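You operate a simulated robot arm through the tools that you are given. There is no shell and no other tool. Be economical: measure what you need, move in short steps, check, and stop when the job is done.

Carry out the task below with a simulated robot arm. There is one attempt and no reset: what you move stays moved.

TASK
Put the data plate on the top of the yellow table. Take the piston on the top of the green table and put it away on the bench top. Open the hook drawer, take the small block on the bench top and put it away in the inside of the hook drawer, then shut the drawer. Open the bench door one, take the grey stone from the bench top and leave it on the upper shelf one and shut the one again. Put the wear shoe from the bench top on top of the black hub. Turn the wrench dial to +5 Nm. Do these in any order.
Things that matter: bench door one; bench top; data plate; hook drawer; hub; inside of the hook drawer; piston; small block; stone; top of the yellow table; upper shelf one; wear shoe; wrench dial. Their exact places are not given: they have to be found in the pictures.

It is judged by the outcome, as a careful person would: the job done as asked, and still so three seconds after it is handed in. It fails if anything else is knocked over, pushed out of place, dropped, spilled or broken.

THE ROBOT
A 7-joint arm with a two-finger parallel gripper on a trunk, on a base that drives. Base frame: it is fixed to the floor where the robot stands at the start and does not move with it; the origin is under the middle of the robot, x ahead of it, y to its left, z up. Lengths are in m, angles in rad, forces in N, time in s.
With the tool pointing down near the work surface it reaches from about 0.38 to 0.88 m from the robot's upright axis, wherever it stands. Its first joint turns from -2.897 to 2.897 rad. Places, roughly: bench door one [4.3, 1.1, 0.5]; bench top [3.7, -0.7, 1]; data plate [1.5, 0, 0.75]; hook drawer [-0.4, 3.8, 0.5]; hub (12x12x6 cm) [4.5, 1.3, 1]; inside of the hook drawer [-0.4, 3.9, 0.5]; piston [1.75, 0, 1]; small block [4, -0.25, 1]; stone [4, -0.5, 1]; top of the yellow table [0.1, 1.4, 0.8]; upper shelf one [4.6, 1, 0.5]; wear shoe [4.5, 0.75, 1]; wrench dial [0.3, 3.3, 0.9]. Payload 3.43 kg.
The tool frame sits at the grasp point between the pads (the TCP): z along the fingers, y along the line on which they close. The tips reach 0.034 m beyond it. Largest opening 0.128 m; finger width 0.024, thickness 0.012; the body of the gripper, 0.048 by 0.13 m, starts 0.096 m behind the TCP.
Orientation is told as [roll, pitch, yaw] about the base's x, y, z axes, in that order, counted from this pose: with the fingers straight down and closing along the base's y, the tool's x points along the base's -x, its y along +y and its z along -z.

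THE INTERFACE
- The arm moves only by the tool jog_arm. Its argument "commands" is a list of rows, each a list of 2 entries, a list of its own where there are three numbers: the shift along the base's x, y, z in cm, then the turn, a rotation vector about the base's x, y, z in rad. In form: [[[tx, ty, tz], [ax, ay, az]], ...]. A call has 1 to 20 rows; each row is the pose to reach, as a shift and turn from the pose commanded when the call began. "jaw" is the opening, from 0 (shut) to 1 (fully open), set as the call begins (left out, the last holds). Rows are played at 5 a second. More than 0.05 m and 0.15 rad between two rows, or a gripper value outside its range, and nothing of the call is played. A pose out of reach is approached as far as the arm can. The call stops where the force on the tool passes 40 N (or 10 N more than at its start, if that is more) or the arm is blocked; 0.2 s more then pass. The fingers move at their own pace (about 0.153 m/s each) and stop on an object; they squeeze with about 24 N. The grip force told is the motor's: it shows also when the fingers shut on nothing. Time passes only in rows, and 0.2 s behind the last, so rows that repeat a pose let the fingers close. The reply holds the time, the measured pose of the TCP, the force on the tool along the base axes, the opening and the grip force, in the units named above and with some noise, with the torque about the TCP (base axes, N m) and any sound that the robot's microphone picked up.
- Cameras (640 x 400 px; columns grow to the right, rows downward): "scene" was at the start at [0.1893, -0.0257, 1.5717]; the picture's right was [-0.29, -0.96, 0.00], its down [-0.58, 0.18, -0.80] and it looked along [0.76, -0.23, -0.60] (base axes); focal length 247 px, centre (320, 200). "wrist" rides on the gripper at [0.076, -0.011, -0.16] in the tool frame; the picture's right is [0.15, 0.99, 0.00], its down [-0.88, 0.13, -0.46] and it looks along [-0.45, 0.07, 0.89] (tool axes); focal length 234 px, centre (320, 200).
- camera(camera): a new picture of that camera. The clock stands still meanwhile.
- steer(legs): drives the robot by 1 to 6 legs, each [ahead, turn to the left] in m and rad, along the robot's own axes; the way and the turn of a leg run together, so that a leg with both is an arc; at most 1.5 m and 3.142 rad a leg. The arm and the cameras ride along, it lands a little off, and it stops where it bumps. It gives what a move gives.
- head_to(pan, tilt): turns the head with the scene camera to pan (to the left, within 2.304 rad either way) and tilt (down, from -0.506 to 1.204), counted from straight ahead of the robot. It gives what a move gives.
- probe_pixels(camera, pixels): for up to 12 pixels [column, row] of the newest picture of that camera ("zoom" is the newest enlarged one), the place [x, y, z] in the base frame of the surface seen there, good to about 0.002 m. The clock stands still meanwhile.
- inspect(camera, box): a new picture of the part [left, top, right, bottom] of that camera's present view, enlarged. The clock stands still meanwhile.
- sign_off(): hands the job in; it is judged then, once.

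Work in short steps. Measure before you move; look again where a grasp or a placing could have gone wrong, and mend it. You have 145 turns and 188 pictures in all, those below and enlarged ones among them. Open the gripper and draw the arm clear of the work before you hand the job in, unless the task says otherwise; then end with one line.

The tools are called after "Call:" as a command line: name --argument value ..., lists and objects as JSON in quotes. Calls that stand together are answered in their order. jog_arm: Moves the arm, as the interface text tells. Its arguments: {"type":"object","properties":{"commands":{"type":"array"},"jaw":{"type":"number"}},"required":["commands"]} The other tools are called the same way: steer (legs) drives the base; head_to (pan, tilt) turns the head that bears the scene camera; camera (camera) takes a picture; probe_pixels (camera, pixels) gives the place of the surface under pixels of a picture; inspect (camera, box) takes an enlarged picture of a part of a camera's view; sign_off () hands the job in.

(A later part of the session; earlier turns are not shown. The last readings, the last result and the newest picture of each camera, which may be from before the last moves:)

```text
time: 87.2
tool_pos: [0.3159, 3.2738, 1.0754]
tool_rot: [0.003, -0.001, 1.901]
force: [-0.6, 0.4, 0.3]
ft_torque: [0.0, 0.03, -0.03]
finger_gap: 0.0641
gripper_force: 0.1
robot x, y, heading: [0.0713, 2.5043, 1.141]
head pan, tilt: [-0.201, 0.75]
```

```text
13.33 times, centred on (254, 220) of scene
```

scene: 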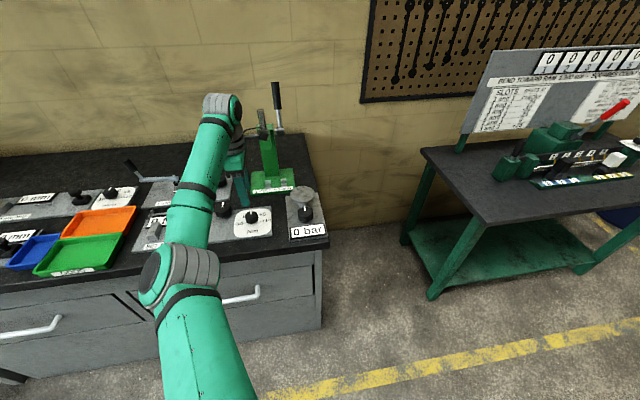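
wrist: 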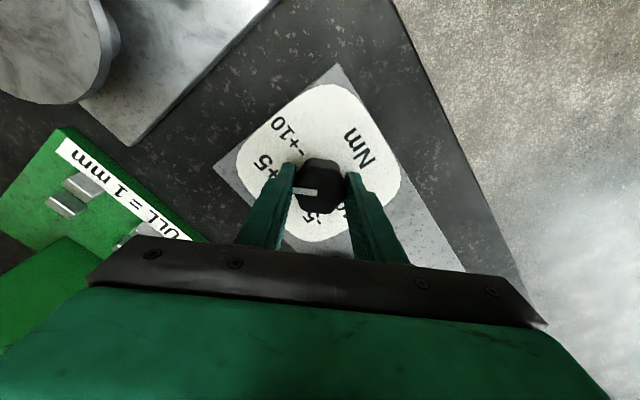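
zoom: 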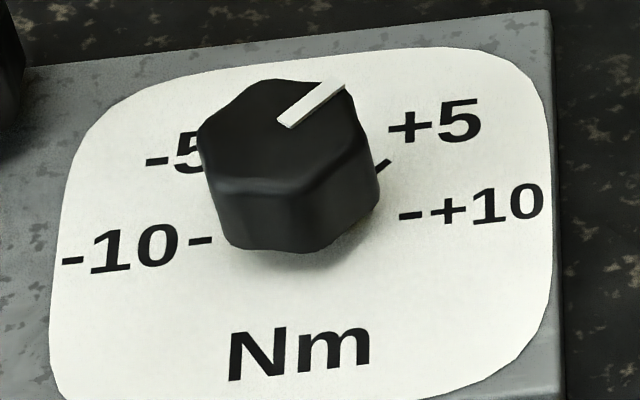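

Probe again more finely, several points along the bar.

Call:
probe_pixels --camera "zoom" --pixels '[[286, 122], [290, 119], [300, 113], [310, 107], [320, 100], [330, 93], [338, 88], [386, 162], [382, 168], [389, 160], [200, 240], [410, 216]]'

```text
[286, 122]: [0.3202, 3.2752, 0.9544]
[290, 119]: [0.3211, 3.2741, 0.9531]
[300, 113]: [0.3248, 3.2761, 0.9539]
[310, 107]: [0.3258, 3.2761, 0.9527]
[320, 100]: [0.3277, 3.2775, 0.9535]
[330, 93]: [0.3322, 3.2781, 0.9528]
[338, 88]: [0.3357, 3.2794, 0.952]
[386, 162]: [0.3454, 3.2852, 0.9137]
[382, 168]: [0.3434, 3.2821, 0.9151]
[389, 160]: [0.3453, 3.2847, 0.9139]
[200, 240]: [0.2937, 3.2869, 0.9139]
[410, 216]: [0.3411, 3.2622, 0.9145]
```

Pointer ≈15°, tick ≈18–20°. I double-check from the wrist camera, which is nearer.

Call:
inspect --camera "wrist" --box '[285, 110, 365, 180]'

Call:
probe_pixels --camera "zoom" --pixels '[[150, 260], [300, 265], [110, 125], [130, 300], [200, 150], [250, 262], [330, 250], [170, 262]]'

```text
5.71 times, centred on (325, 145) of wrist
```

zoom: 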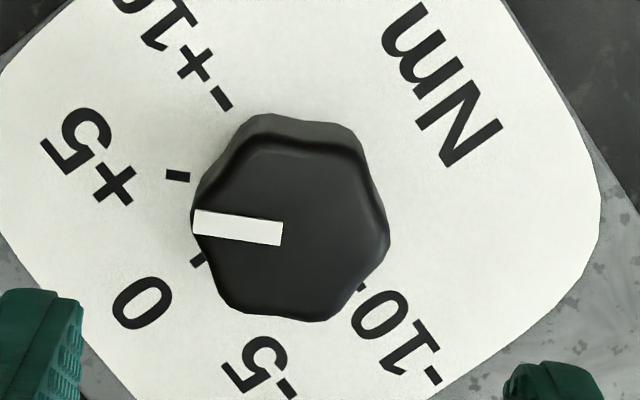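

```text
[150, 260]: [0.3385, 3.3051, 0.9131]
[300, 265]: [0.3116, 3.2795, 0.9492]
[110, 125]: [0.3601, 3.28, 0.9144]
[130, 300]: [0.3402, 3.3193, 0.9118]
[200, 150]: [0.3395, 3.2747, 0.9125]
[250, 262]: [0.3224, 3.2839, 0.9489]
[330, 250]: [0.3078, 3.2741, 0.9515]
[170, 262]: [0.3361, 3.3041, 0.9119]
```

Call:
probe_pixels --camera "zoom" --pixels '[[198, 221], [278, 233], [210, 223], [265, 231], [167, 174], [189, 177], [215, 88], [230, 108], [193, 265], [204, 258], [362, 288], [240, 227]]'

```text
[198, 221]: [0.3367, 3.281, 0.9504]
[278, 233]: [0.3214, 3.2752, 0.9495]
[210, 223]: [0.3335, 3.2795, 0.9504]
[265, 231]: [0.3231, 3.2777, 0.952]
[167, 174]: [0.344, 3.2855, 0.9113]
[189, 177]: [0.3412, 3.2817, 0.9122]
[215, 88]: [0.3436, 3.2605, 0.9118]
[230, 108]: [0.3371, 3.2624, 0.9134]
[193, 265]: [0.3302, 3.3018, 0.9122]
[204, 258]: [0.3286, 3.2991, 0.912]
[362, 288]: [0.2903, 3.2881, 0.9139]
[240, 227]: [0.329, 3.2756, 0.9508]
```

Pointer (≈18–20°) agrees with the +5 tick. Dial done. Next I retract the arm, and look left to the drawers and floor.

Call:
jog_arm --commands '[[[0, -2, 4], [0, 0, -0.12]], [[-1, -5, 7], [0, 0, -0.24]], [[-2, -8, 10], [0, 0, -0.36]], [[-3, -12, 10], [0, 0, -0.48]], [[-4, -16, 10], [0, 0, -0.6]], [[-5, -20, 10], [0, 0, -0.75]], [[-6, -24, 10], [0, 0, -0.75]], [[-7, -28, 10], [0, 0, -0.75]]]'

Call:
head_to --pan 0.9 --tilt 0.6

Call:
camera --camera "scene"

```text
time: 89.0
tool_pos: [0.2466, 2.9952, 1.1749]
tool_rot: [0.0, -0.001, 1.147]
force: [0.6, 0.5, 0.0]
ft_torque: [0.0, 0.04, 0.0]
finger_gap: 0.0642
gripper_force: 0.0
robot x, y, heading: [0.0717, 2.502, 1.153]
head pan, tilt: [-0.201, 0.75]
```

```text
time: 90.3
tool_pos: [0.2463, 2.9955, 1.175]
tool_rot: [0.0, 0.002, 1.148]
force: [0.3, 0.5, -0.3]
ft_torque: [-0.02, -0.01, 0.02]
finger_gap: 0.0641
gripper_force: 0.2
robot x, y, heading: [0.0749, 2.5016, 1.145]
head pan, tilt: [0.901, 0.6]
```

```text
148 pictures are left
```

scene: 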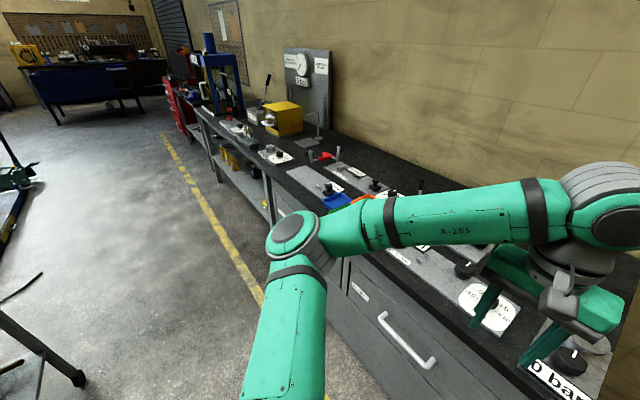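

Call:
probe_pixels --camera "scene" --pixels '[[80, 380], [20, 365], [200, 220], [240, 280], [120, 300], [275, 225], [345, 290], [330, 330]]'

Call:
inspect --camera "scene" --box '[260, 180, 460, 400]'

```text
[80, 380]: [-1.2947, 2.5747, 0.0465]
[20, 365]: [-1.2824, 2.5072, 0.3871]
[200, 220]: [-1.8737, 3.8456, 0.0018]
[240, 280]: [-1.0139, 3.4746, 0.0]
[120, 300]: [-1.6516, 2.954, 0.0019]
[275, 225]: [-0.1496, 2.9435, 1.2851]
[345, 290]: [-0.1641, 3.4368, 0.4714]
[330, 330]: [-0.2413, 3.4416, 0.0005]
```

```text
1.82 times, centred on (360, 290) of scene
```

zoom: 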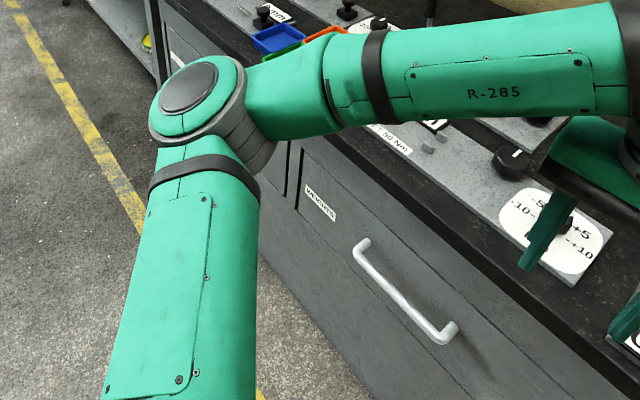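

Right drawer says WEIGHTS, so the left one should be the hook drawer. Grey trolley leg is at (−1.29, 2.57). I drive to (−0.78, 2.78) facing the unit.

Call:
steer --legs '[[0, 1.68], [0.88, 0], [0, -1.705]]'

Call:
head_to --pan -0.1 --tilt 0.8

Call:
camera --camera "scene"

```text
time: 102.5
tool_pos: [-0.968, 3.2621, 1.1749]
tool_rot: [0.001, 0.001, 1.851]
force: [0.0, -0.1, -0.6]
ft_torque: [0.0, 0.01, -0.01]
finger_gap: 0.0637
gripper_force: 0.0
robot x, y, heading: [-0.7768, 2.7759, 1.856]
head pan, tilt: [0.901, 0.6]
stopped in leg 3: the robot was blocked; the commanded pose is now the measured one
```

```text
time: 103.7
tool_pos: [-0.9673, 3.2623, 1.1759]
tool_rot: [0.0, 0.002, 1.852]
force: [0.4, -0.5, -0.3]
ft_torque: [-0.04, -0.02, 0.0]
finger_gap: 0.0638
gripper_force: 0.0
robot x, y, heading: [-0.7783, 2.7743, 1.852]
head pan, tilt: [-0.099, 0.799]
```

```text
146 pictures are left
```

scene: 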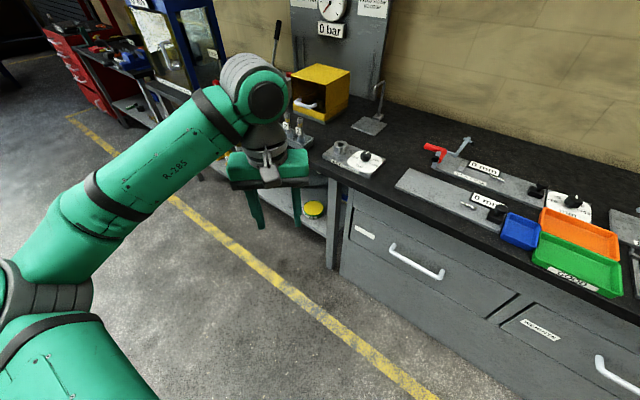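

The turn was blocked at heading 1.856. I look to the left/back to see what touched.

Call:
head_to --pan 1.3 --tilt 0.9

Call:
camera --camera "scene"

Call:
head_to --pan 2.3 --tilt 0.9

Call:
camera --camera "scene"

Call:
head_to --pan -1.6 --tilt 1.0

Call:
camera --camera "scene"

```text
time: 105.3
tool_pos: [-0.9686, 3.2613, 1.1754]
tool_rot: [0.0, 0.0, 1.851]
force: [0.6, -0.7, -0.2]
ft_torque: [0.02, -0.03, 0.01]
finger_gap: 0.064
gripper_force: 0.1
robot x, y, heading: [-0.7815, 2.7749, 1.857]
head pan, tilt: [1.3, 0.901]
```

```text
145 pictures are left
```

scene: 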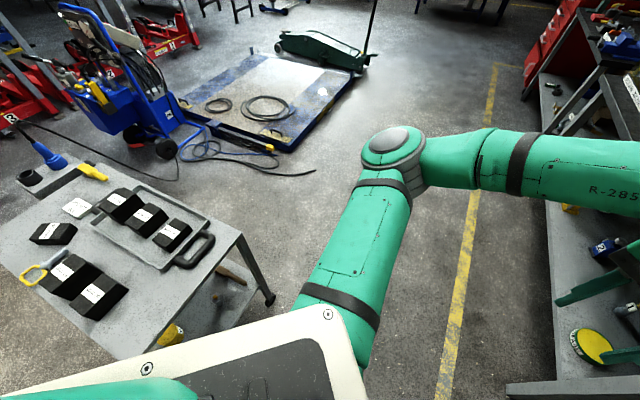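

```text
time: 106.5
tool_pos: [-0.9687, 3.2616, 1.1759]
tool_rot: [0.0, 0.0, 1.851]
force: [-0.4, 0.1, -0.6]
ft_torque: [0.0, -0.02, 0.01]
finger_gap: 0.0641
gripper_force: 0.1
robot x, y, heading: [-0.7812, 2.7774, 1.857]
head pan, tilt: [2.3, 0.901]
```

```text
144 pictures are left
```

scene: 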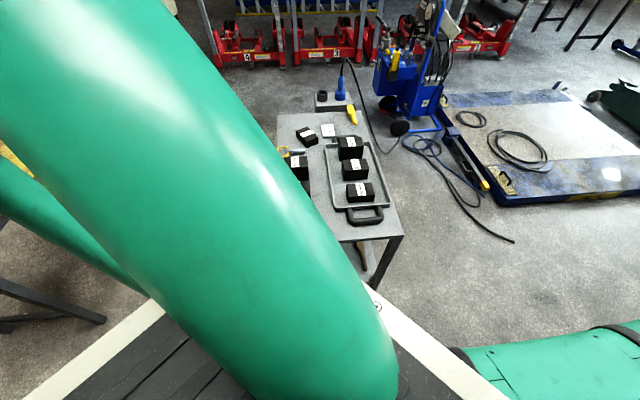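

```text
time: 109.7
tool_pos: [-0.9681, 3.2619, 1.1746]
tool_rot: [0.001, 0.0, 1.851]
force: [0.0, 0.1, 0.1]
ft_torque: [-0.01, 0.01, 0.0]
finger_gap: 0.0637
gripper_force: 0.0
robot x, y, heading: [-0.7781, 2.7762, 1.86]
head pan, tilt: [-1.6, 1.0]
```

```text
143 pictures are left
```

scene: 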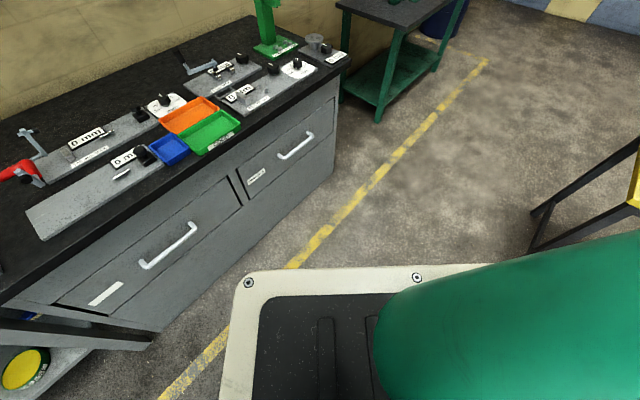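

The base is a wide platform; its left rear corner is at the trolley. I probe base and trolley edges.

Call:
probe_pixels --camera "scene" --pixels '[[238, 278], [220, 390], [418, 270], [300, 268]]'

Call:
head_to --pan 1.6 --tilt 1.15

Call:
camera --camera "scene"

Call:
probe_pixels --camera "scene" --pixels '[[300, 100], [200, 200], [250, 150], [150, 150], [320, 250], [250, 280], [400, 330], [150, 350]]'

```text
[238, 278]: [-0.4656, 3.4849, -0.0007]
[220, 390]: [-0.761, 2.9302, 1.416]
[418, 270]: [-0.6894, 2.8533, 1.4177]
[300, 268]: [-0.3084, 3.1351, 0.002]
```

```text
time: 112.5
tool_pos: [-0.9685, 3.2623, 1.1758]
tool_rot: [-0.001, 0.0, 1.854]
force: [-0.8, -0.3, -0.6]
ft_torque: [-0.01, 0.01, 0.0]
finger_gap: 0.064
gripper_force: 0.2
robot x, y, heading: [-0.7787, 2.7764, 1.855]
head pan, tilt: [1.6, 1.15]
```

```text
142 pictures are left
```

scene: 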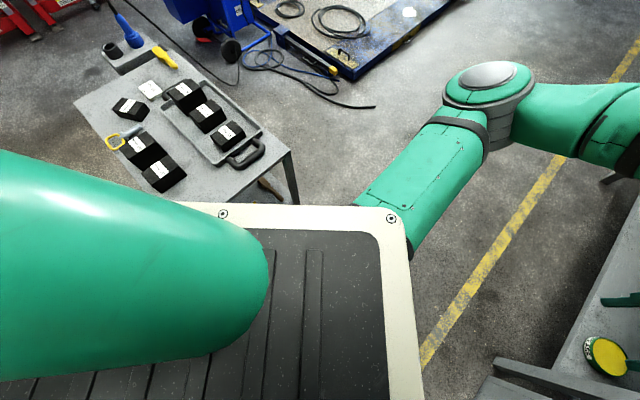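

```text
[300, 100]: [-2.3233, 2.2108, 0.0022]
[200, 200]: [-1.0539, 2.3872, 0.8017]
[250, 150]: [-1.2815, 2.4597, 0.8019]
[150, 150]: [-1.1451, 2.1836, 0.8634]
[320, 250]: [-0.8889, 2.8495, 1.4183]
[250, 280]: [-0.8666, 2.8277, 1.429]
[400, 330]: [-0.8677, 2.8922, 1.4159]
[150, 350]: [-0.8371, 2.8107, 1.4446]
```

The rear corner met the trolley. I swing back, reverse 0.28 m away from it, and then turn toward the drawer.

Call:
steer --legs '[[0, 0.965], [-0.28, 0], [0, -1.45]]'

Call:
head_to --pan -0.1 --tilt 0.8

Call:
camera --camera "scene"

```text
time: 121.2
tool_pos: [-0.4452, 3.198, 1.1751]
tool_rot: [-0.001, 0.0, 1.356]
force: [0.0, 0.4, -0.2]
ft_torque: [0.01, 0.02, 0.04]
finger_gap: 0.064
gripper_force: 0.2
robot x, y, heading: [-0.5091, 2.6827, 1.354]
head pan, tilt: [1.6, 1.15]
```

```text
time: 122.9
tool_pos: [-0.4444, 3.1982, 1.1745]
tool_rot: [0.0, 0.0, 1.354]
force: [0.0, 0.1, -0.3]
ft_torque: [0.01, 0.01, 0.0]
finger_gap: 0.0642
gripper_force: 0.0
robot x, y, heading: [-0.5121, 2.681, 1.36]
head pan, tilt: [-0.099, 0.799]
```

```text
141 pictures are left
```

scene: 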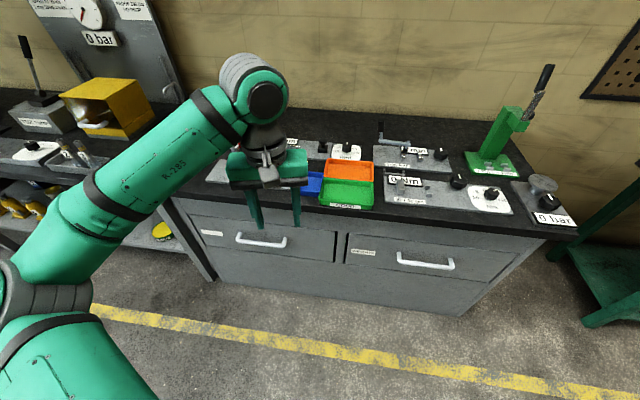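

Call:
inspect --camera "scene" --box '[180, 200, 340, 300]'

Call:
probe_pixels --camera "zoom" --pixels '[[230, 155], [425, 180], [240, 170], [330, 175], [400, 183], [225, 145], [428, 160], [120, 135], [80, 80], [620, 250], [300, 130], [610, 130]]'

```text
4.00 times, centred on (260, 250) of scene
```

zoom: 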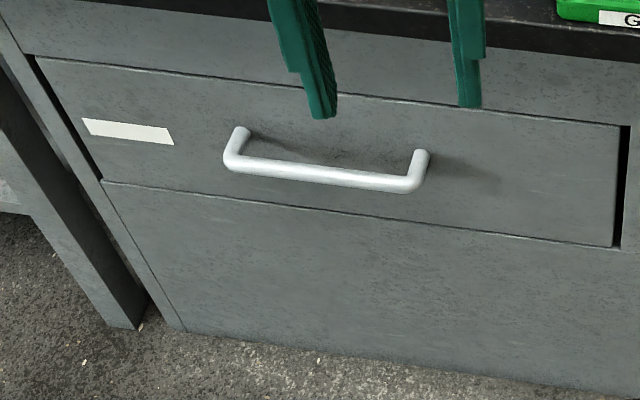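

```text
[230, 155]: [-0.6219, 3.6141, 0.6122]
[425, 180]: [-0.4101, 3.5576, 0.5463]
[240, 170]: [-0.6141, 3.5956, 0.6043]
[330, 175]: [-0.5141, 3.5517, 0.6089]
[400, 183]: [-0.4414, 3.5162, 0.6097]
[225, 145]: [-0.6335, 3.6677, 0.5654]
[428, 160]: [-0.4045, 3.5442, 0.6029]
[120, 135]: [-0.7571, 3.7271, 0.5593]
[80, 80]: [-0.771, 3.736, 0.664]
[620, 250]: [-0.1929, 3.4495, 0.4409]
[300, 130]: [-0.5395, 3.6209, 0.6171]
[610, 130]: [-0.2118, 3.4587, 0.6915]
```

Handle bar midpoint is about (−0.522, 3.56, 0.607), standing 5 cm off the face. I pitch the tool forward to horizontal while lowering in front of the unit.

Call:
jog_arm --commands '[[[-0.7, 1.4, -1], [0.1398, -0.0308, 0]], [[-1.4, 2.8, -2], [0.2796, -0.0615, 0]], [[-2.1, 4.2, -4], [0.4195, -0.0923, 0]], [[-2.8, 5.6, -6], [0.5593, -0.1231, 0]], [[-3.5, 7, -8], [0.699, -0.1538, 0]], [[-4.2, 8.4, -10], [0.839, -0.1846, 0]], [[-4.9, 9.8, -12], [0.979, -0.2154, 0]], [[-5.6, 11.2, -14], [1.1186, -0.2462, 0]], [[-6.3, 12.6, -16], [1.2584, -0.2769, 0]], [[-7, 14, -18], [1.398, -0.3077, 0]], [[-7.6, 15, -20], [1.535, -0.3378, 0]]]'

Call:
camera --camera "scene"

```text
time: 125.3
tool_pos: [-0.5235, 3.3488, 0.9751]
tool_rot: [-2.364, -1.566, -2.562]
force: [-0.4, 0.4, 0.2]
ft_torque: [0.0, 0.02, -0.03]
finger_gap: 0.0642
gripper_force: 0.2
robot x, y, heading: [-0.5116, 2.6822, 1.357]
head pan, tilt: [-0.099, 0.799]
```

```text
139 pictures are left
```

scene: 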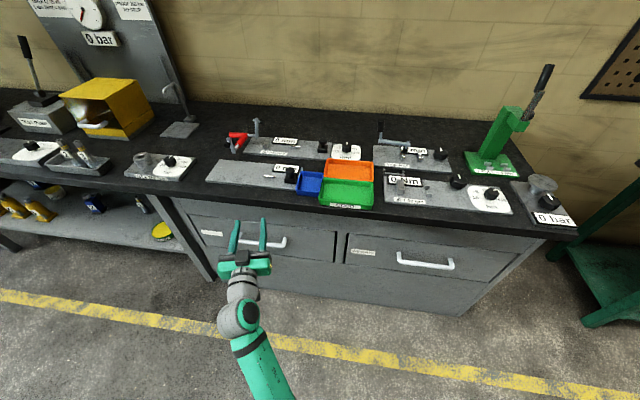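

Tool is horizontal in front of the drawer. Now I roll −90° so the jaws close vertically while lowering.

Call:
jog_arm --commands '[[[0, 0, -3], [-0.0307, -0.1397, 0]], [[0, 0, -6], [-0.0613, -0.2793, 0]], [[0, 0, -9], [-0.092, -0.419, 0]], [[0, 0, -12], [-0.1226, -0.5586, 0]], [[0, 0, -15], [-0.1533, -0.6983, 0]], [[0, 0, -18], [-0.184, -0.838, 0]], [[0, 0, -21], [-0.2146, -0.9776, 0]], [[0, 0, -24], [-0.2453, -1.1173, 0]], [[0, 0, -27], [-0.2759, -1.257, 0]], [[0, 0, -30], [-0.3066, -1.3966, 0]], [[0, 0, -33], [-0.3376, -1.535, 0]], [[0, 0, -36.8], [-0.3376, -1.535, 0]]]'

Call:
camera --camera "wrist"

Call:
inspect --camera "scene" --box '[180, 200, 340, 300]'

```text
time: 127.9
tool_pos: [-0.5204, 3.3488, 0.6061]
tool_rot: [-1.571, 0.005, 2.928]
force: [-0.3, 0.5, -0.6]
ft_torque: [0.0, 0.03, 0.02]
finger_gap: 0.0639
gripper_force: 0.1
robot x, y, heading: [-0.5093, 2.6805, 1.358]
head pan, tilt: [-0.099, 0.799]
```

```text
138 pictures are left
```

wrist: 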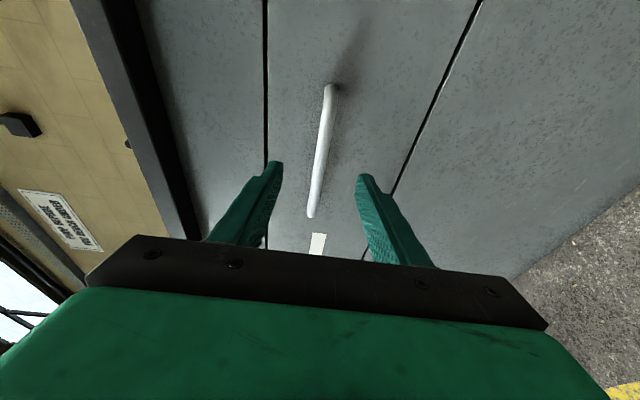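

```text
4.00 times, centred on (260, 250) of scene
```

zoom: 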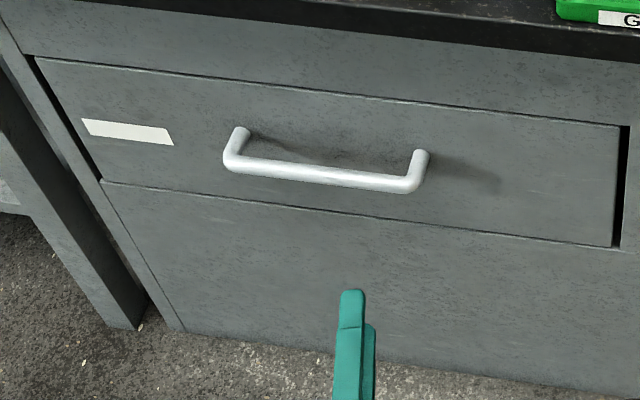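

Aligned in height with the bar. I yaw −0.24 to face the drawer squarely and move in over the bar.

Call:
jog_arm --commands '[[[-2, 4, 0], [0, 0, -0.1]], [[-4, 8, 0], [0, 0, -0.2]], [[-4.6, 12, 0], [0, 0, -0.236]], [[-3, 15.5, 0], [0, 0, -0.236]], [[-1.5, 18.5, 0], [0, 0, -0.236]], [[-0.4, 20.6, 0], [0, 0, -0.236]]]'

Call:
camera --camera "wrist"

```text
time: 129.3
tool_pos: [-0.5303, 3.5009, 0.6344]
tool_rot: [-1.57, 0.001, 2.69]
force: [0.6, -0.7, -1.1]
ft_torque: [-0.01, -0.02, 0.01]
finger_gap: 0.0638
gripper_force: 0.1
out of reach, approached as far as the arm can: row 3, 4, 5, 6
robot x, y, heading: [-0.5119, 2.679, 1.358]
head pan, tilt: [-0.099, 0.799]
```

```text
136 pictures are left
```

wrist: 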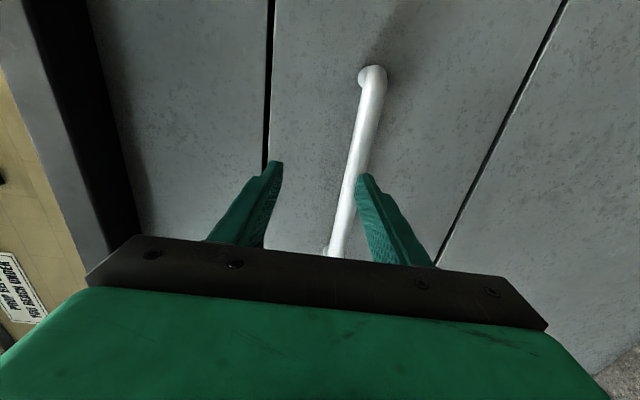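

Out of reach by ~6 cm. I draw the tool back a little at bar height, then drive forward 0.12 m.

Call:
jog_arm --commands '[[[-0.5, -4, -1], [0, 0, 0]], [[-1, -8, -2], [0, 0, 0]], [[-1.5, -10, -2.8], [0, 0, 0]]]'

Call:
steer --legs '[[0.12, 0]]'

Call:
camera --camera "wrist"

```text
time: 130.1
tool_pos: [-0.5465, 3.3972, 0.6057]
tool_rot: [-1.571, 0.002, 2.69]
force: [0.0, -0.8, 0.1]
ft_torque: [0.04, 0.0, -0.03]
finger_gap: 0.0643
gripper_force: 0.1
robot x, y, heading: [-0.5096, 2.6838, 1.353]
head pan, tilt: [-0.099, 0.799]
```

```text
time: 131.3
tool_pos: [-0.5196, 3.5177, 0.6056]
tool_rot: [-1.572, 0.0, 2.691]
force: [0.0, -0.4, 0.1]
ft_torque: [0.04, 0.0, -0.04]
finger_gap: 0.0639
gripper_force: 0.1
robot x, y, heading: [-0.4868, 2.8002, 1.358]
head pan, tilt: [-0.099, 0.799]
```

```text
135 pictures are left
```

wrist: 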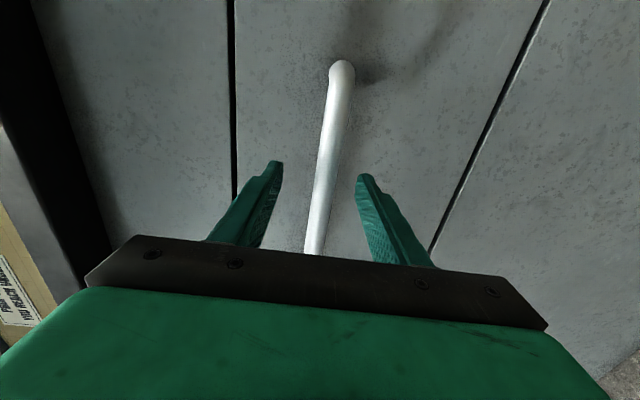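

The bar lies between the fingers. I advance 2.5 cm and close.

Call:
jog_arm --commands '[[[0.6, 1.2, 0], [0, 0, 0]], [[1.1, 2.3, 0], [0, 0, 0]]]'

Call:
jog_arm --commands '[[[0, 0, 0], [0, 0, 0]], [[0, 0, 0], [0, 0, 0]], [[0, 0, 0], [0, 0, 0]]]' --jaw 0

```text
time: 131.9
tool_pos: [-0.5081, 3.5408, 0.6059]
tool_rot: [-1.57, 0.002, 2.689]
force: [0.4, 0.0, 0.5]
ft_torque: [0.01, 0.01, -0.03]
finger_gap: 0.064
gripper_force: 0.1
robot x, y, heading: [-0.484, 2.7996, 1.361]
head pan, tilt: [-0.099, 0.799]
```

```text
time: 132.7
tool_pos: [-0.5108, 3.5369, 0.6001]
tool_rot: [-1.56, 0.002, 2.695]
force: [-3.0, 1.4, -4.5]
ft_torque: [0.13, 0.45, -0.18]
finger_gap: 0.0197
gripper_force: 45.3
robot x, y, heading: [-0.4819, 2.7989, 1.359]
head pan, tilt: [-0.099, 0.799]
stopped in row 3: the force on the tool passed its limit at 42 N (the readings are from after the stop); the commanded pose is now the measured one
```

Gripped the bar (20 mm). I pull along (−0.436, −0.90).

Call:
jog_arm --commands '[[[-1, -2.07, 0], [0, 0, 0]], [[-2, -4.13, 0], [0, 0, 0]], [[-3, -6.2, 0], [0, 0, 0]], [[-4, -8.26, 0], [0, 0, 0]], [[-5, -10.3, 0], [0, 0, 0]], [[-6, -12.4, 0], [0, 0, 0]], [[-7, -14.5, 0], [0, 0, 0]], [[-8, -16.5, 0], [0, 0, 0]], [[-9, -18.6, 0], [0, 0, 0]], [[-10, -20.7, 0], [0, 0, 0]]]'

Call:
camera --camera "scene"

```text
time: 134.9
tool_pos: [-0.6129, 3.3296, 0.599]
tool_rot: [-1.557, 0.004, 2.7]
force: [-24.7, 10.9, -25.2]
ft_torque: [0.07, 0.82, 1.01]
finger_gap: 0.02
gripper_force: 44.6
robot x, y, heading: [-0.4841, 2.7988, 1.358]
head pan, tilt: [-0.099, 0.799]
```

```text
134 pictures are left
```

scene: 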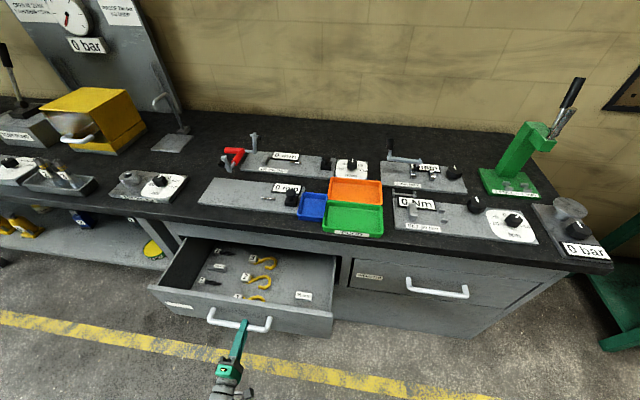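

The drawer is open and holds hooks. I release, withdraw, and zoom into the drawer for free space.

Call:
jog_arm --commands '[[[0, 0, 0], [0, 0, 0]], [[0, 0, 0], [0, 0, 0]], [[-1, -2.1, 0], [0, 0, 0]], [[-2, -4.1, 0], [0, 0, 0]], [[-3, -6.2, 0], [0, 0, 0]], [[-3.5, -7.2, 0], [0, 0, 0]]]' --jaw 0.5

Call:
inspect --camera "scene" --box '[140, 210, 350, 345]'

Call:
probe_pixels --camera "zoom" --pixels '[[30, 235], [150, 90], [590, 305], [590, 255], [250, 180], [400, 200], [470, 250], [450, 200], [520, 240], [200, 230], [500, 275], [330, 150]]'

```text
time: 136.3
tool_pos: [-0.6447, 3.259, 0.6009]
tool_rot: [-1.564, 0.005, 2.694]
force: [0.3, 0.6, -0.7]
ft_torque: [0.02, -0.03, -0.03]
finger_gap: 0.0642
gripper_force: 0.2
robot x, y, heading: [-0.4856, 2.7985, 1.363]
head pan, tilt: [-0.099, 0.799]
```

```text
2.96 times, centred on (245, 278) of scene
```

zoom: 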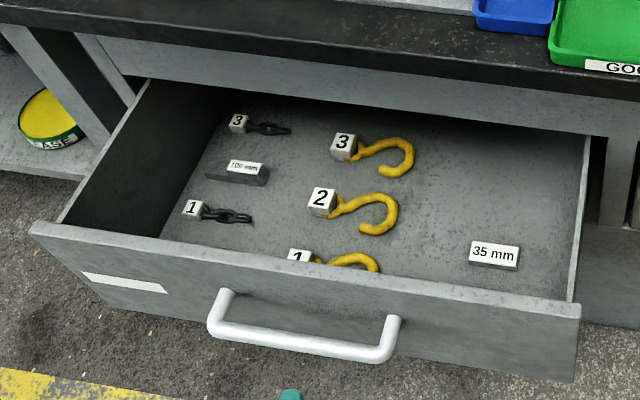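

```text
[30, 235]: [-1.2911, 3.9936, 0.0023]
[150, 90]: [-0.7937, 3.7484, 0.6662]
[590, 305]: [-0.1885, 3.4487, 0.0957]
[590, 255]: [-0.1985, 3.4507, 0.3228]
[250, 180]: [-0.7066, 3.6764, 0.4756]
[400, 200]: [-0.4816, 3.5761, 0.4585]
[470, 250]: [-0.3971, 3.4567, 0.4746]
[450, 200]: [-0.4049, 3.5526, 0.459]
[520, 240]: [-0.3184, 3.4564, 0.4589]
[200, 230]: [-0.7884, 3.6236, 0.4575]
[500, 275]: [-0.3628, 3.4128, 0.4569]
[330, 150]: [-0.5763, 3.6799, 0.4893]
```

There's a hook set with blocks ("35 mm"), so "small block" is likely a similar gauge block. I'd like the drawer wider open, so I re-grip and pull further.

Call:
jog_arm --commands '[[[1.2, 2.4, 0], [0, 0, 0]], [[2.4, 4.8, 0], [0, 0, 0]], [[3.3, 7, 0], [0, 0, 0]]]'

Call:
jog_arm --commands '[[[0, 0, 0], [0, 0, 0]], [[0, 0, 0], [0, 0, 0]], [[0, 0, 0], [0, 0, 0]], [[-1, -2.07, 0], [0, 0, 0]], [[-2, -4.13, 0], [0, 0, 0]], [[-3, -6.2, 0], [0, 0, 0]], [[-4, -8.26, 0], [0, 0, 0]], [[-4.5, -9.3, 0], [0, 0, 0]]]' --jaw 0

```text
time: 137.1
tool_pos: [-0.6138, 3.3302, 0.6017]
tool_rot: [-1.562, 0.006, 2.693]
force: [0.6, -0.3, -0.5]
ft_torque: [0.01, -0.03, 0.02]
finger_gap: 0.064
gripper_force: 0.0
robot x, y, heading: [-0.4822, 2.7981, 1.364]
head pan, tilt: [-0.099, 0.799]
```

```text
time: 138.9
tool_pos: [-0.6592, 3.2368, 0.5994]
tool_rot: [-1.56, 0.005, 2.7]
force: [-25.6, 11.4, -19.1]
ft_torque: [-0.07, 0.58, 1.13]
finger_gap: 0.0196
gripper_force: 45.0
robot x, y, heading: [-0.4849, 2.8005, 1.356]
head pan, tilt: [-0.099, 0.799]
```

Opened ~33 cm. I release and back the base away 0.2 m, then look.

Call:
jog_arm --commands '[[[0, 0, 0], [0, 0, 0]], [[0, 0, 0], [0, 0, 0]], [[-1, -2.1, 0], [0, 0, 0]], [[-2, -4.1, 0], [0, 0, 0]]]' --jaw 0.5

Call:
steer --legs '[[-0.2, 0]]'

Call:
camera --camera "scene"

```text
time: 139.9
tool_pos: [-0.6754, 3.1955, 0.6]
tool_rot: [-1.561, 0.003, 2.692]
force: [-0.7, 0.2, 0.5]
ft_torque: [-0.01, -0.04, -0.02]
finger_gap: 0.0642
gripper_force: 0.1
robot x, y, heading: [-0.4885, 2.7982, 1.359]
head pan, tilt: [-0.099, 0.799]
```

```text
time: 141.5
tool_pos: [-0.7182, 2.996, 0.6008]
tool_rot: [-1.56, 0.005, 2.692]
force: [1.2, -1.1, -0.1]
ft_torque: [-0.01, 0.02, -0.03]
finger_gap: 0.064
gripper_force: 0.1
robot x, y, heading: [-0.5273, 2.6016, 1.362]
head pan, tilt: [-0.099, 0.799]
```

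```text
132 pictures are left
```

scene: 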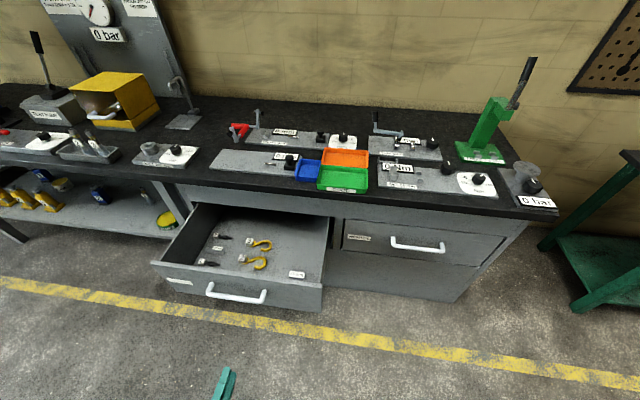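

I raise the tool while undoing the roll, then the pitch.

Call:
jog_arm --commands '[[[1, 0.5, 3.5], [0.061, 0.126, 0]], [[2, 1, 7], [0.122, 0.252, 0]], [[3, 1.5, 10.5], [0.183, 0.378, 0]], [[4, 2, 14], [0.244, 0.504, 0]], [[5, 2.5, 17.5], [0.305, 0.63, 0]], [[6, 3, 21], [0.366, 0.756, 0]], [[7, 3.5, 24.5], [0.427, 0.882, 0]], [[8, 4, 28], [0.488, 1.008, 0]], [[9, 4.5, 31.5], [0.549, 1.134, 0]], [[10, 5, 35], [0.61, 1.26, 0]], [[11, 5.5, 38.5], [0.671, 1.386, 0]], [[12, 6, 42], [0.684, 1.414, 0]]]'

Call:
jog_arm --commands '[[[1, 1, 1], [-0.126, 0.061, 0]], [[2, 2, 2], [-0.252, 0.122, 0]], [[3, 2, 3], [-0.378, 0.183, 0]], [[4, 3, 4], [-0.504, 0.244, 0]], [[5, 3, 5], [-0.63, 0.305, 0]], [[6, 4, 6], [-0.756, 0.366, 0]], [[7, 4, 7], [-0.882, 0.427, 0]], [[8, 5, 8], [-1.008, 0.488, 0]], [[9, 5, 9], [-1.134, 0.549, 0]], [[10, 6, 10], [-1.26, 0.61, 0]], [[11, 6, 11], [-1.386, 0.671, 0]], [[12, 6, 12], [-1.414, 0.684, 0]]]'

```text
time: 144.1
tool_pos: [-0.5975, 3.0543, 1.0206]
tool_rot: [-1.989, -1.568, 3.118]
force: [-0.4, 0.5, 0.4]
ft_torque: [0.04, 0.02, 0.0]
finger_gap: 0.0639
gripper_force: 0.1
robot x, y, heading: [-0.5291, 2.5997, 1.36]
head pan, tilt: [-0.099, 0.799]
```

```text
time: 146.7
tool_pos: [-0.4775, 3.1157, 1.1393]
tool_rot: [0.009, 0.001, 1.126]
force: [-1.0, -0.1, 0.1]
ft_torque: [-0.02, -0.01, 0.0]
finger_gap: 0.0642
gripper_force: 0.1
out of reach, approached as far as the arm can: row 1, 2, 3, 4, 5, 6
robot x, y, heading: [-0.5289, 2.5999, 1.355]
head pan, tilt: [-0.099, 0.799]
```

Tool is upright again. I drive to the green table's left side (reversing first, to keep away from the trolley).

Call:
steer --legs '[[0, 1.615], [-1.5, 0], [0, 2.195], [0.86, 0], [0.85, 0], [0, -0.45]]'

Call:
head_to --pan 0.0 --tilt 0.8

Call:
camera --camera "scene"

```text
time: 160.7
tool_pos: [0.4857, 2.1732, 1.1392]
tool_rot: [0.009, -0.001, -3.104]
force: [0.5, -0.5, -0.7]
ft_torque: [-0.05, -0.05, 0.02]
finger_gap: 0.0638
gripper_force: 0.1
robot x, y, heading: [0.965, 2.3656, -2.889]
head pan, tilt: [-0.099, 0.799]
stopped in leg 3: the robot was blocked; the commanded pose is now the measured one
```

```text
time: 161.4
tool_pos: [0.4851, 2.1734, 1.1387]
tool_rot: [0.008, -0.001, -3.105]
force: [-0.8, -0.1, 0.0]
ft_torque: [-0.02, 0.01, -0.02]
finger_gap: 0.0643
gripper_force: 0.2
robot x, y, heading: [0.967, 2.366, -2.893]
head pan, tilt: [0.0, 0.799]
```

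```text
131 pictures are left
```

scene: 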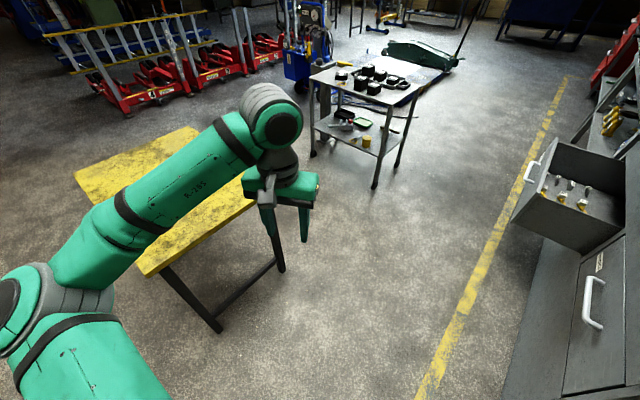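

Blocked again during the turn; I look behind for the cause.

Call:
head_to --pan -2.1 --tilt 0.8

Call:
camera --camera "scene"

Call:
head_to --pan 2.1 --tilt 0.8

Call:
camera --camera "scene"

Call:
probe_pixels --camera "scene" --pixels '[[320, 200], [200, 250], [450, 200], [320, 300], [450, 300]]'

```text
time: 163.4
tool_pos: [0.4867, 2.1728, 1.1387]
tool_rot: [0.01, 0.0, -3.106]
force: [0.4, -0.3, -0.8]
ft_torque: [-0.02, -0.02, -0.01]
finger_gap: 0.0642
gripper_force: 0.0
robot x, y, heading: [0.9651, 2.3691, -2.889]
head pan, tilt: [-2.1, 0.799]
```

```text
130 pictures are left
```

scene: 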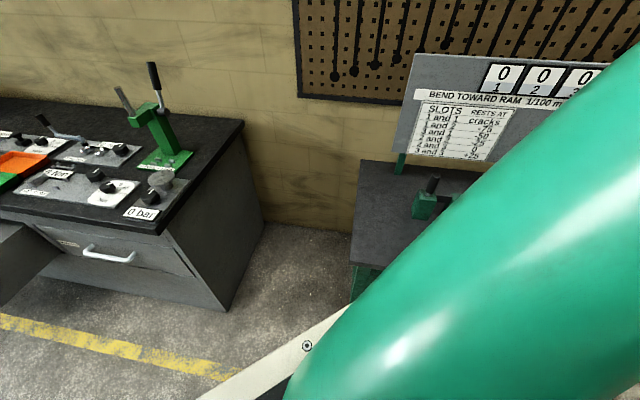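

```text
time: 166.8
tool_pos: [0.4846, 2.1738, 1.1388]
tool_rot: [0.008, 0.0, -3.106]
force: [1.3, -0.4, -0.1]
ft_torque: [-0.01, -0.02, 0.01]
finger_gap: 0.0639
gripper_force: 0.1
robot x, y, heading: [0.967, 2.3711, -2.888]
head pan, tilt: [2.1, 0.799]
```

```text
129 pictures are left
```

scene: 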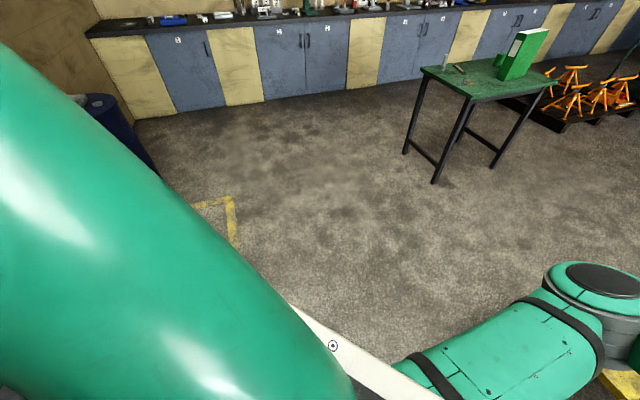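

```text
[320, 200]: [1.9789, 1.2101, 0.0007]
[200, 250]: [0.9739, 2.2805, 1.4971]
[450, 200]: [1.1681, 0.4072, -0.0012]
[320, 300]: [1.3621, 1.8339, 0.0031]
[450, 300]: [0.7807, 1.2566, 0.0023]
```

The rear of the base met the green gauge bench behind. I go forward 0.2 m first, then turn and continue.

Call:
steer --legs '[[0.2, 0], [0, 1.868], [0.9, 0], [0.88, 0], [0, -0.55]]'

Call:
head_to --pan 0.0 --tilt 0.8

Call:
camera --camera "scene"

```text
time: 183.7
tool_pos: [1.7516, 0.28, 1.1392]
tool_rot: [0.007, -0.001, -1.773]
force: [1.2, -0.9, -0.3]
ft_torque: [0.01, -0.01, -0.03]
finger_gap: 0.0642
gripper_force: 0.0
robot x, y, heading: [1.6769, 0.7883, -1.561]
head pan, tilt: [2.1, 0.799]
```

```text
time: 185.7
tool_pos: [1.7523, 0.2783, 1.1391]
tool_rot: [0.007, -0.001, -1.773]
force: [-0.2, -0.4, 0.2]
ft_torque: [0.01, 0.02, 0.0]
finger_gap: 0.0641
gripper_force: 0.1
robot x, y, heading: [1.6783, 0.7911, -1.561]
head pan, tilt: [0.0, 0.799]
```

```text
128 pictures are left
```

scene: 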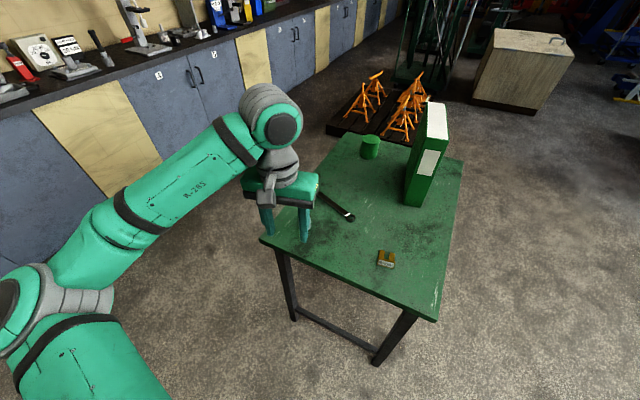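

I move above the piston's stem (1.735, 0.053) and check with the wrist camera.

Call:
jog_arm --commands '[[[0, -4, 0], [0, 0, 0]], [[0, -8, 0], [0, 0, 0]], [[0, -12, -2], [0, 0, 0]], [[-1, -16, -4], [0, 0, 0]], [[-1.5, -20, -6], [0, 0, 0]], [[-1.7, -22.5, -9], [0, 0, 0]]]'

Call:
camera --camera "wrist"

Call:
probe_pixels --camera "wrist" --pixels '[[320, 180], [330, 170], [310, 170]]'

```text
time: 187.1
tool_pos: [1.7348, 0.0531, 1.0485]
tool_rot: [0.01, -0.002, -1.772]
force: [0.4, -0.1, 0.8]
ft_torque: [-0.04, 0.05, 0.02]
finger_gap: 0.0639
gripper_force: 0.1
robot x, y, heading: [1.678, 0.7897, -1.56]
head pan, tilt: [0.0, 0.799]
```

```text
127 pictures are left
```

wrist: 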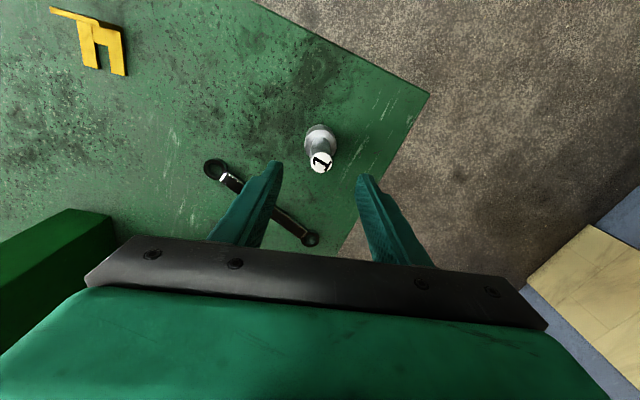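

```text
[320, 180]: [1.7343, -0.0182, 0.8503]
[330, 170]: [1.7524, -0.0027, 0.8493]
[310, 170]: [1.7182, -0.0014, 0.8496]
```

Stem top at (321,162) is centred. Descend to z 0.935 and close.

Call:
jog_arm --commands '[[[0, 0, -4], [0, 0, 0]], [[0, 0, -8], [0, 0, 0]], [[0, 0, -11.4], [0, 0, 0]]]'

Call:
jog_arm --commands '[[[0, 0, 0], [0, 0, 0]], [[0, 0, 0], [0, 0, 0]], [[0, 0, 0], [0, 0, 0]]]' --jaw 0

Call:
camera --camera "wrist"

```text
time: 187.9
tool_pos: [1.7347, 0.056, 0.936]
tool_rot: [0.009, -0.002, -1.773]
force: [-0.2, 0.4, 0.4]
ft_torque: [0.0, -0.01, -0.01]
finger_gap: 0.0638
gripper_force: 0.0
robot x, y, heading: [1.6749, 0.7923, -1.563]
head pan, tilt: [0.0, 0.799]
```

```text
time: 188.7
tool_pos: [1.736, 0.0557, 0.9351]
tool_rot: [0.008, 0.0, -1.773]
force: [0.4, -0.5, -0.7]
ft_torque: [0.02, 0.0, -0.02]
finger_gap: 0.024
gripper_force: 23.9
robot x, y, heading: [1.6768, 0.7878, -1.567]
head pan, tilt: [0.0, 0.799]
```

```text
126 pictures are left
```

wrist: 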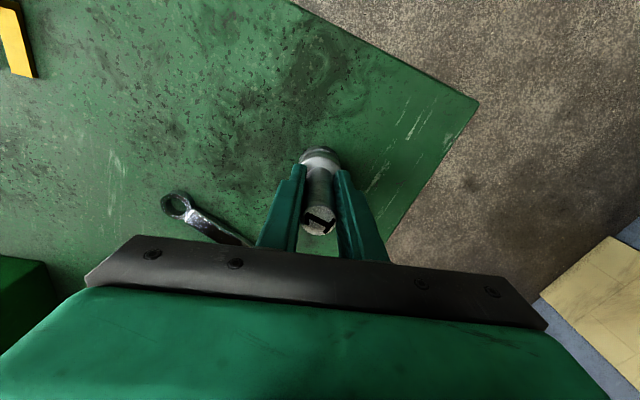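

Piston is held (24 mm). Lift and retract, then drive toward the bench at (2.95, 0.1), facing it.

Call:
jog_arm --commands '[[[0, 0, 4], [0, 0, 0]], [[0, 0, 8], [0, 0, 0]], [[0, 0, 12], [0, 0, 0]], [[0, 4, 15], [0, 0, 0]], [[0, 8, 18], [0, 0, 0]], [[0, 12, 21], [0, 0, 0]], [[0, 16, 24], [0, 0, 0]], [[0, 20, 27], [0, 0, 0]], [[0, 23, 27], [0, 0, 0]]]'

Call:
steer --legs '[[0, 1.07], [1.45, 0]]'

Call:
head_to --pan -0.2 --tilt 0.6

Call:
camera --camera "scene"

```text
time: 190.7
tool_pos: [1.7349, 0.2837, 1.2019]
tool_rot: [0.01, 0.002, -1.773]
force: [-0.6, -0.2, -3.9]
ft_torque: [0.06, -0.02, -0.01]
finger_gap: 0.0238
gripper_force: 23.7
robot x, y, heading: [1.6784, 0.793, -1.569]
head pan, tilt: [0.0, 0.799]
```

```text
time: 201.0
tool_pos: [3.4541, -0.0494, 1.2025]
tool_rot: [0.009, -0.001, -0.679]
force: [0.0, -0.3, -3.5]
ft_torque: [0.05, 0.03, -0.04]
finger_gap: 0.0241
gripper_force: 24.1
robot x, y, heading: [2.9774, 0.1292, -0.468]
head pan, tilt: [0.0, 0.799]
```

```text
time: 201.8
tool_pos: [3.4559, -0.0491, 1.2029]
tool_rot: [0.008, 0.001, -0.679]
force: [-0.8, -0.2, -5.4]
ft_torque: [0.04, -0.01, -0.02]
finger_gap: 0.0239
gripper_force: 23.9
robot x, y, heading: [2.9786, 0.128, -0.47]
head pan, tilt: [-0.201, 0.6]
```

```text
125 pictures are left
```

scene: 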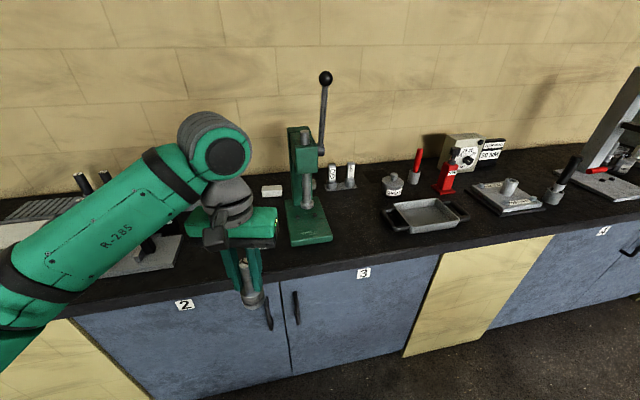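

I zoom in on the bench to identify items and free space.

Call:
inspect --camera "scene" --box '[240, 120, 520, 290]'

Call:
probe_pixels --camera "zoom" --pixels '[[70, 165], [350, 155], [245, 145], [280, 230], [250, 270], [280, 310], [370, 205], [300, 190], [450, 240], [200, 280], [345, 135], [150, 270]]'

```text
2.29 times, centred on (380, 205) of scene
```

zoom: 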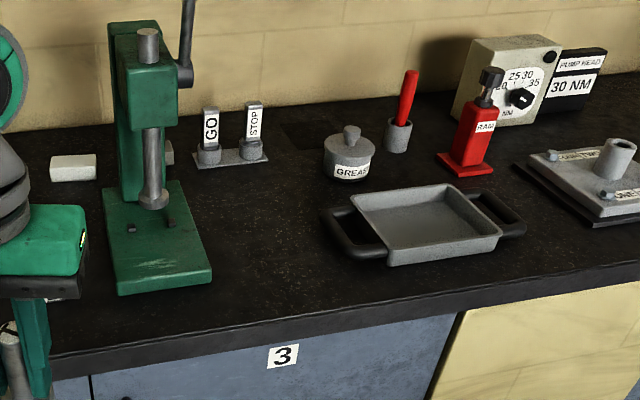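

```text
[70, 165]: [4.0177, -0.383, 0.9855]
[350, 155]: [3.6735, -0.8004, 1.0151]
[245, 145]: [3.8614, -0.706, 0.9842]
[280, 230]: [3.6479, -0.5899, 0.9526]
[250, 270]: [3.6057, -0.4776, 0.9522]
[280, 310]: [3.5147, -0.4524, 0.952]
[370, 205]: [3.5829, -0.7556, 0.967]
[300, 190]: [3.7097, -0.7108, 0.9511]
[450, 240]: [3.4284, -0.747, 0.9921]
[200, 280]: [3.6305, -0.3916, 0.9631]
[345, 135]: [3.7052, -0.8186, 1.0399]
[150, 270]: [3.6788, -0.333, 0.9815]
```

White block at (4.02, −0.38); free spot between the press base and tray near (3.60, −0.53). I drive 0.15 m closer and move the piston there in front of the press.

Call:
steer --legs '[[0.15, 0]]'

Call:
jog_arm --commands '[[[-2, -4, 0], [0, 0, 0]], [[-4, -8, 0], [0, 0, 0]], [[-5, -12, 0], [0, 0, 0]], [[-6, -16, 0], [0, 0, 0]], [[-6, -20, 0], [0, 0, 0]], [[-6, -24, 0], [0, 0, 0]], [[-5, -28, 0], [0, 0, 0]], [[-4, -32, 0], [0, 0, 0]]]'

Call:
camera --camera "scene"

Call:
camera --camera "wrist"

```text
time: 203.1
tool_pos: [3.5863, -0.1151, 1.2027]
tool_rot: [0.009, 0.0, -0.677]
force: [0.0, -1.1, -4.1]
ft_torque: [-0.02, 0.04, 0.0]
finger_gap: 0.0241
gripper_force: 23.8
robot x, y, heading: [3.1106, 0.0637, -0.467]
head pan, tilt: [-0.201, 0.6]
```

```text
time: 204.9
tool_pos: [3.5486, -0.4344, 1.2032]
tool_rot: [0.008, 0.0, -0.678]
force: [0.0, 0.9, -2.9]
ft_torque: [0.0, 0.06, 0.01]
finger_gap: 0.0239
gripper_force: 24.1
robot x, y, heading: [3.1085, 0.0609, -0.467]
head pan, tilt: [-0.201, 0.6]
```

```text
123 pictures are left
```

scene: 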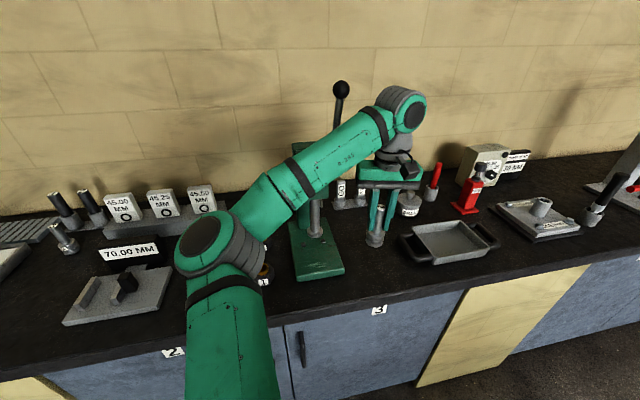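

```text
122 pictures are left
```

wrist: 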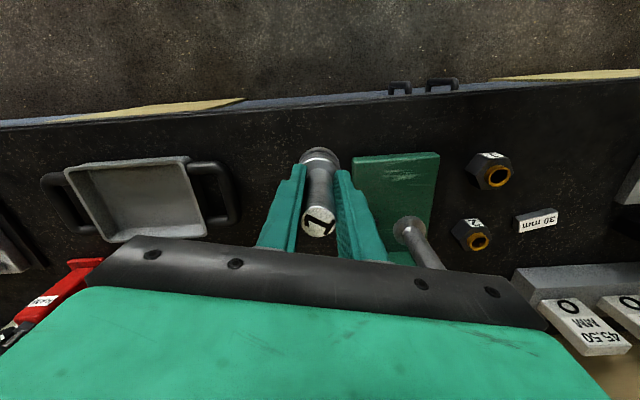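

I probe the gap between tray handle and press base in the wrist view.

Call:
probe_pixels --camera "wrist" --pixels '[[238, 200], [225, 165], [352, 165], [353, 185], [280, 150], [270, 180], [260, 120], [250, 220], [410, 225]]'

```text
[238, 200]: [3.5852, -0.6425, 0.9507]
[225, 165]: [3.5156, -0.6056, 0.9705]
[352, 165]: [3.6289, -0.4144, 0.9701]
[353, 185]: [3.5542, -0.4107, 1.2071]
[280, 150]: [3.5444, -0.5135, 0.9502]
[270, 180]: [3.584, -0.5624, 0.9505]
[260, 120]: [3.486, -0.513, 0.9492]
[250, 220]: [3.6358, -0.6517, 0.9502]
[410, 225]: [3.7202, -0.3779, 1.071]
```

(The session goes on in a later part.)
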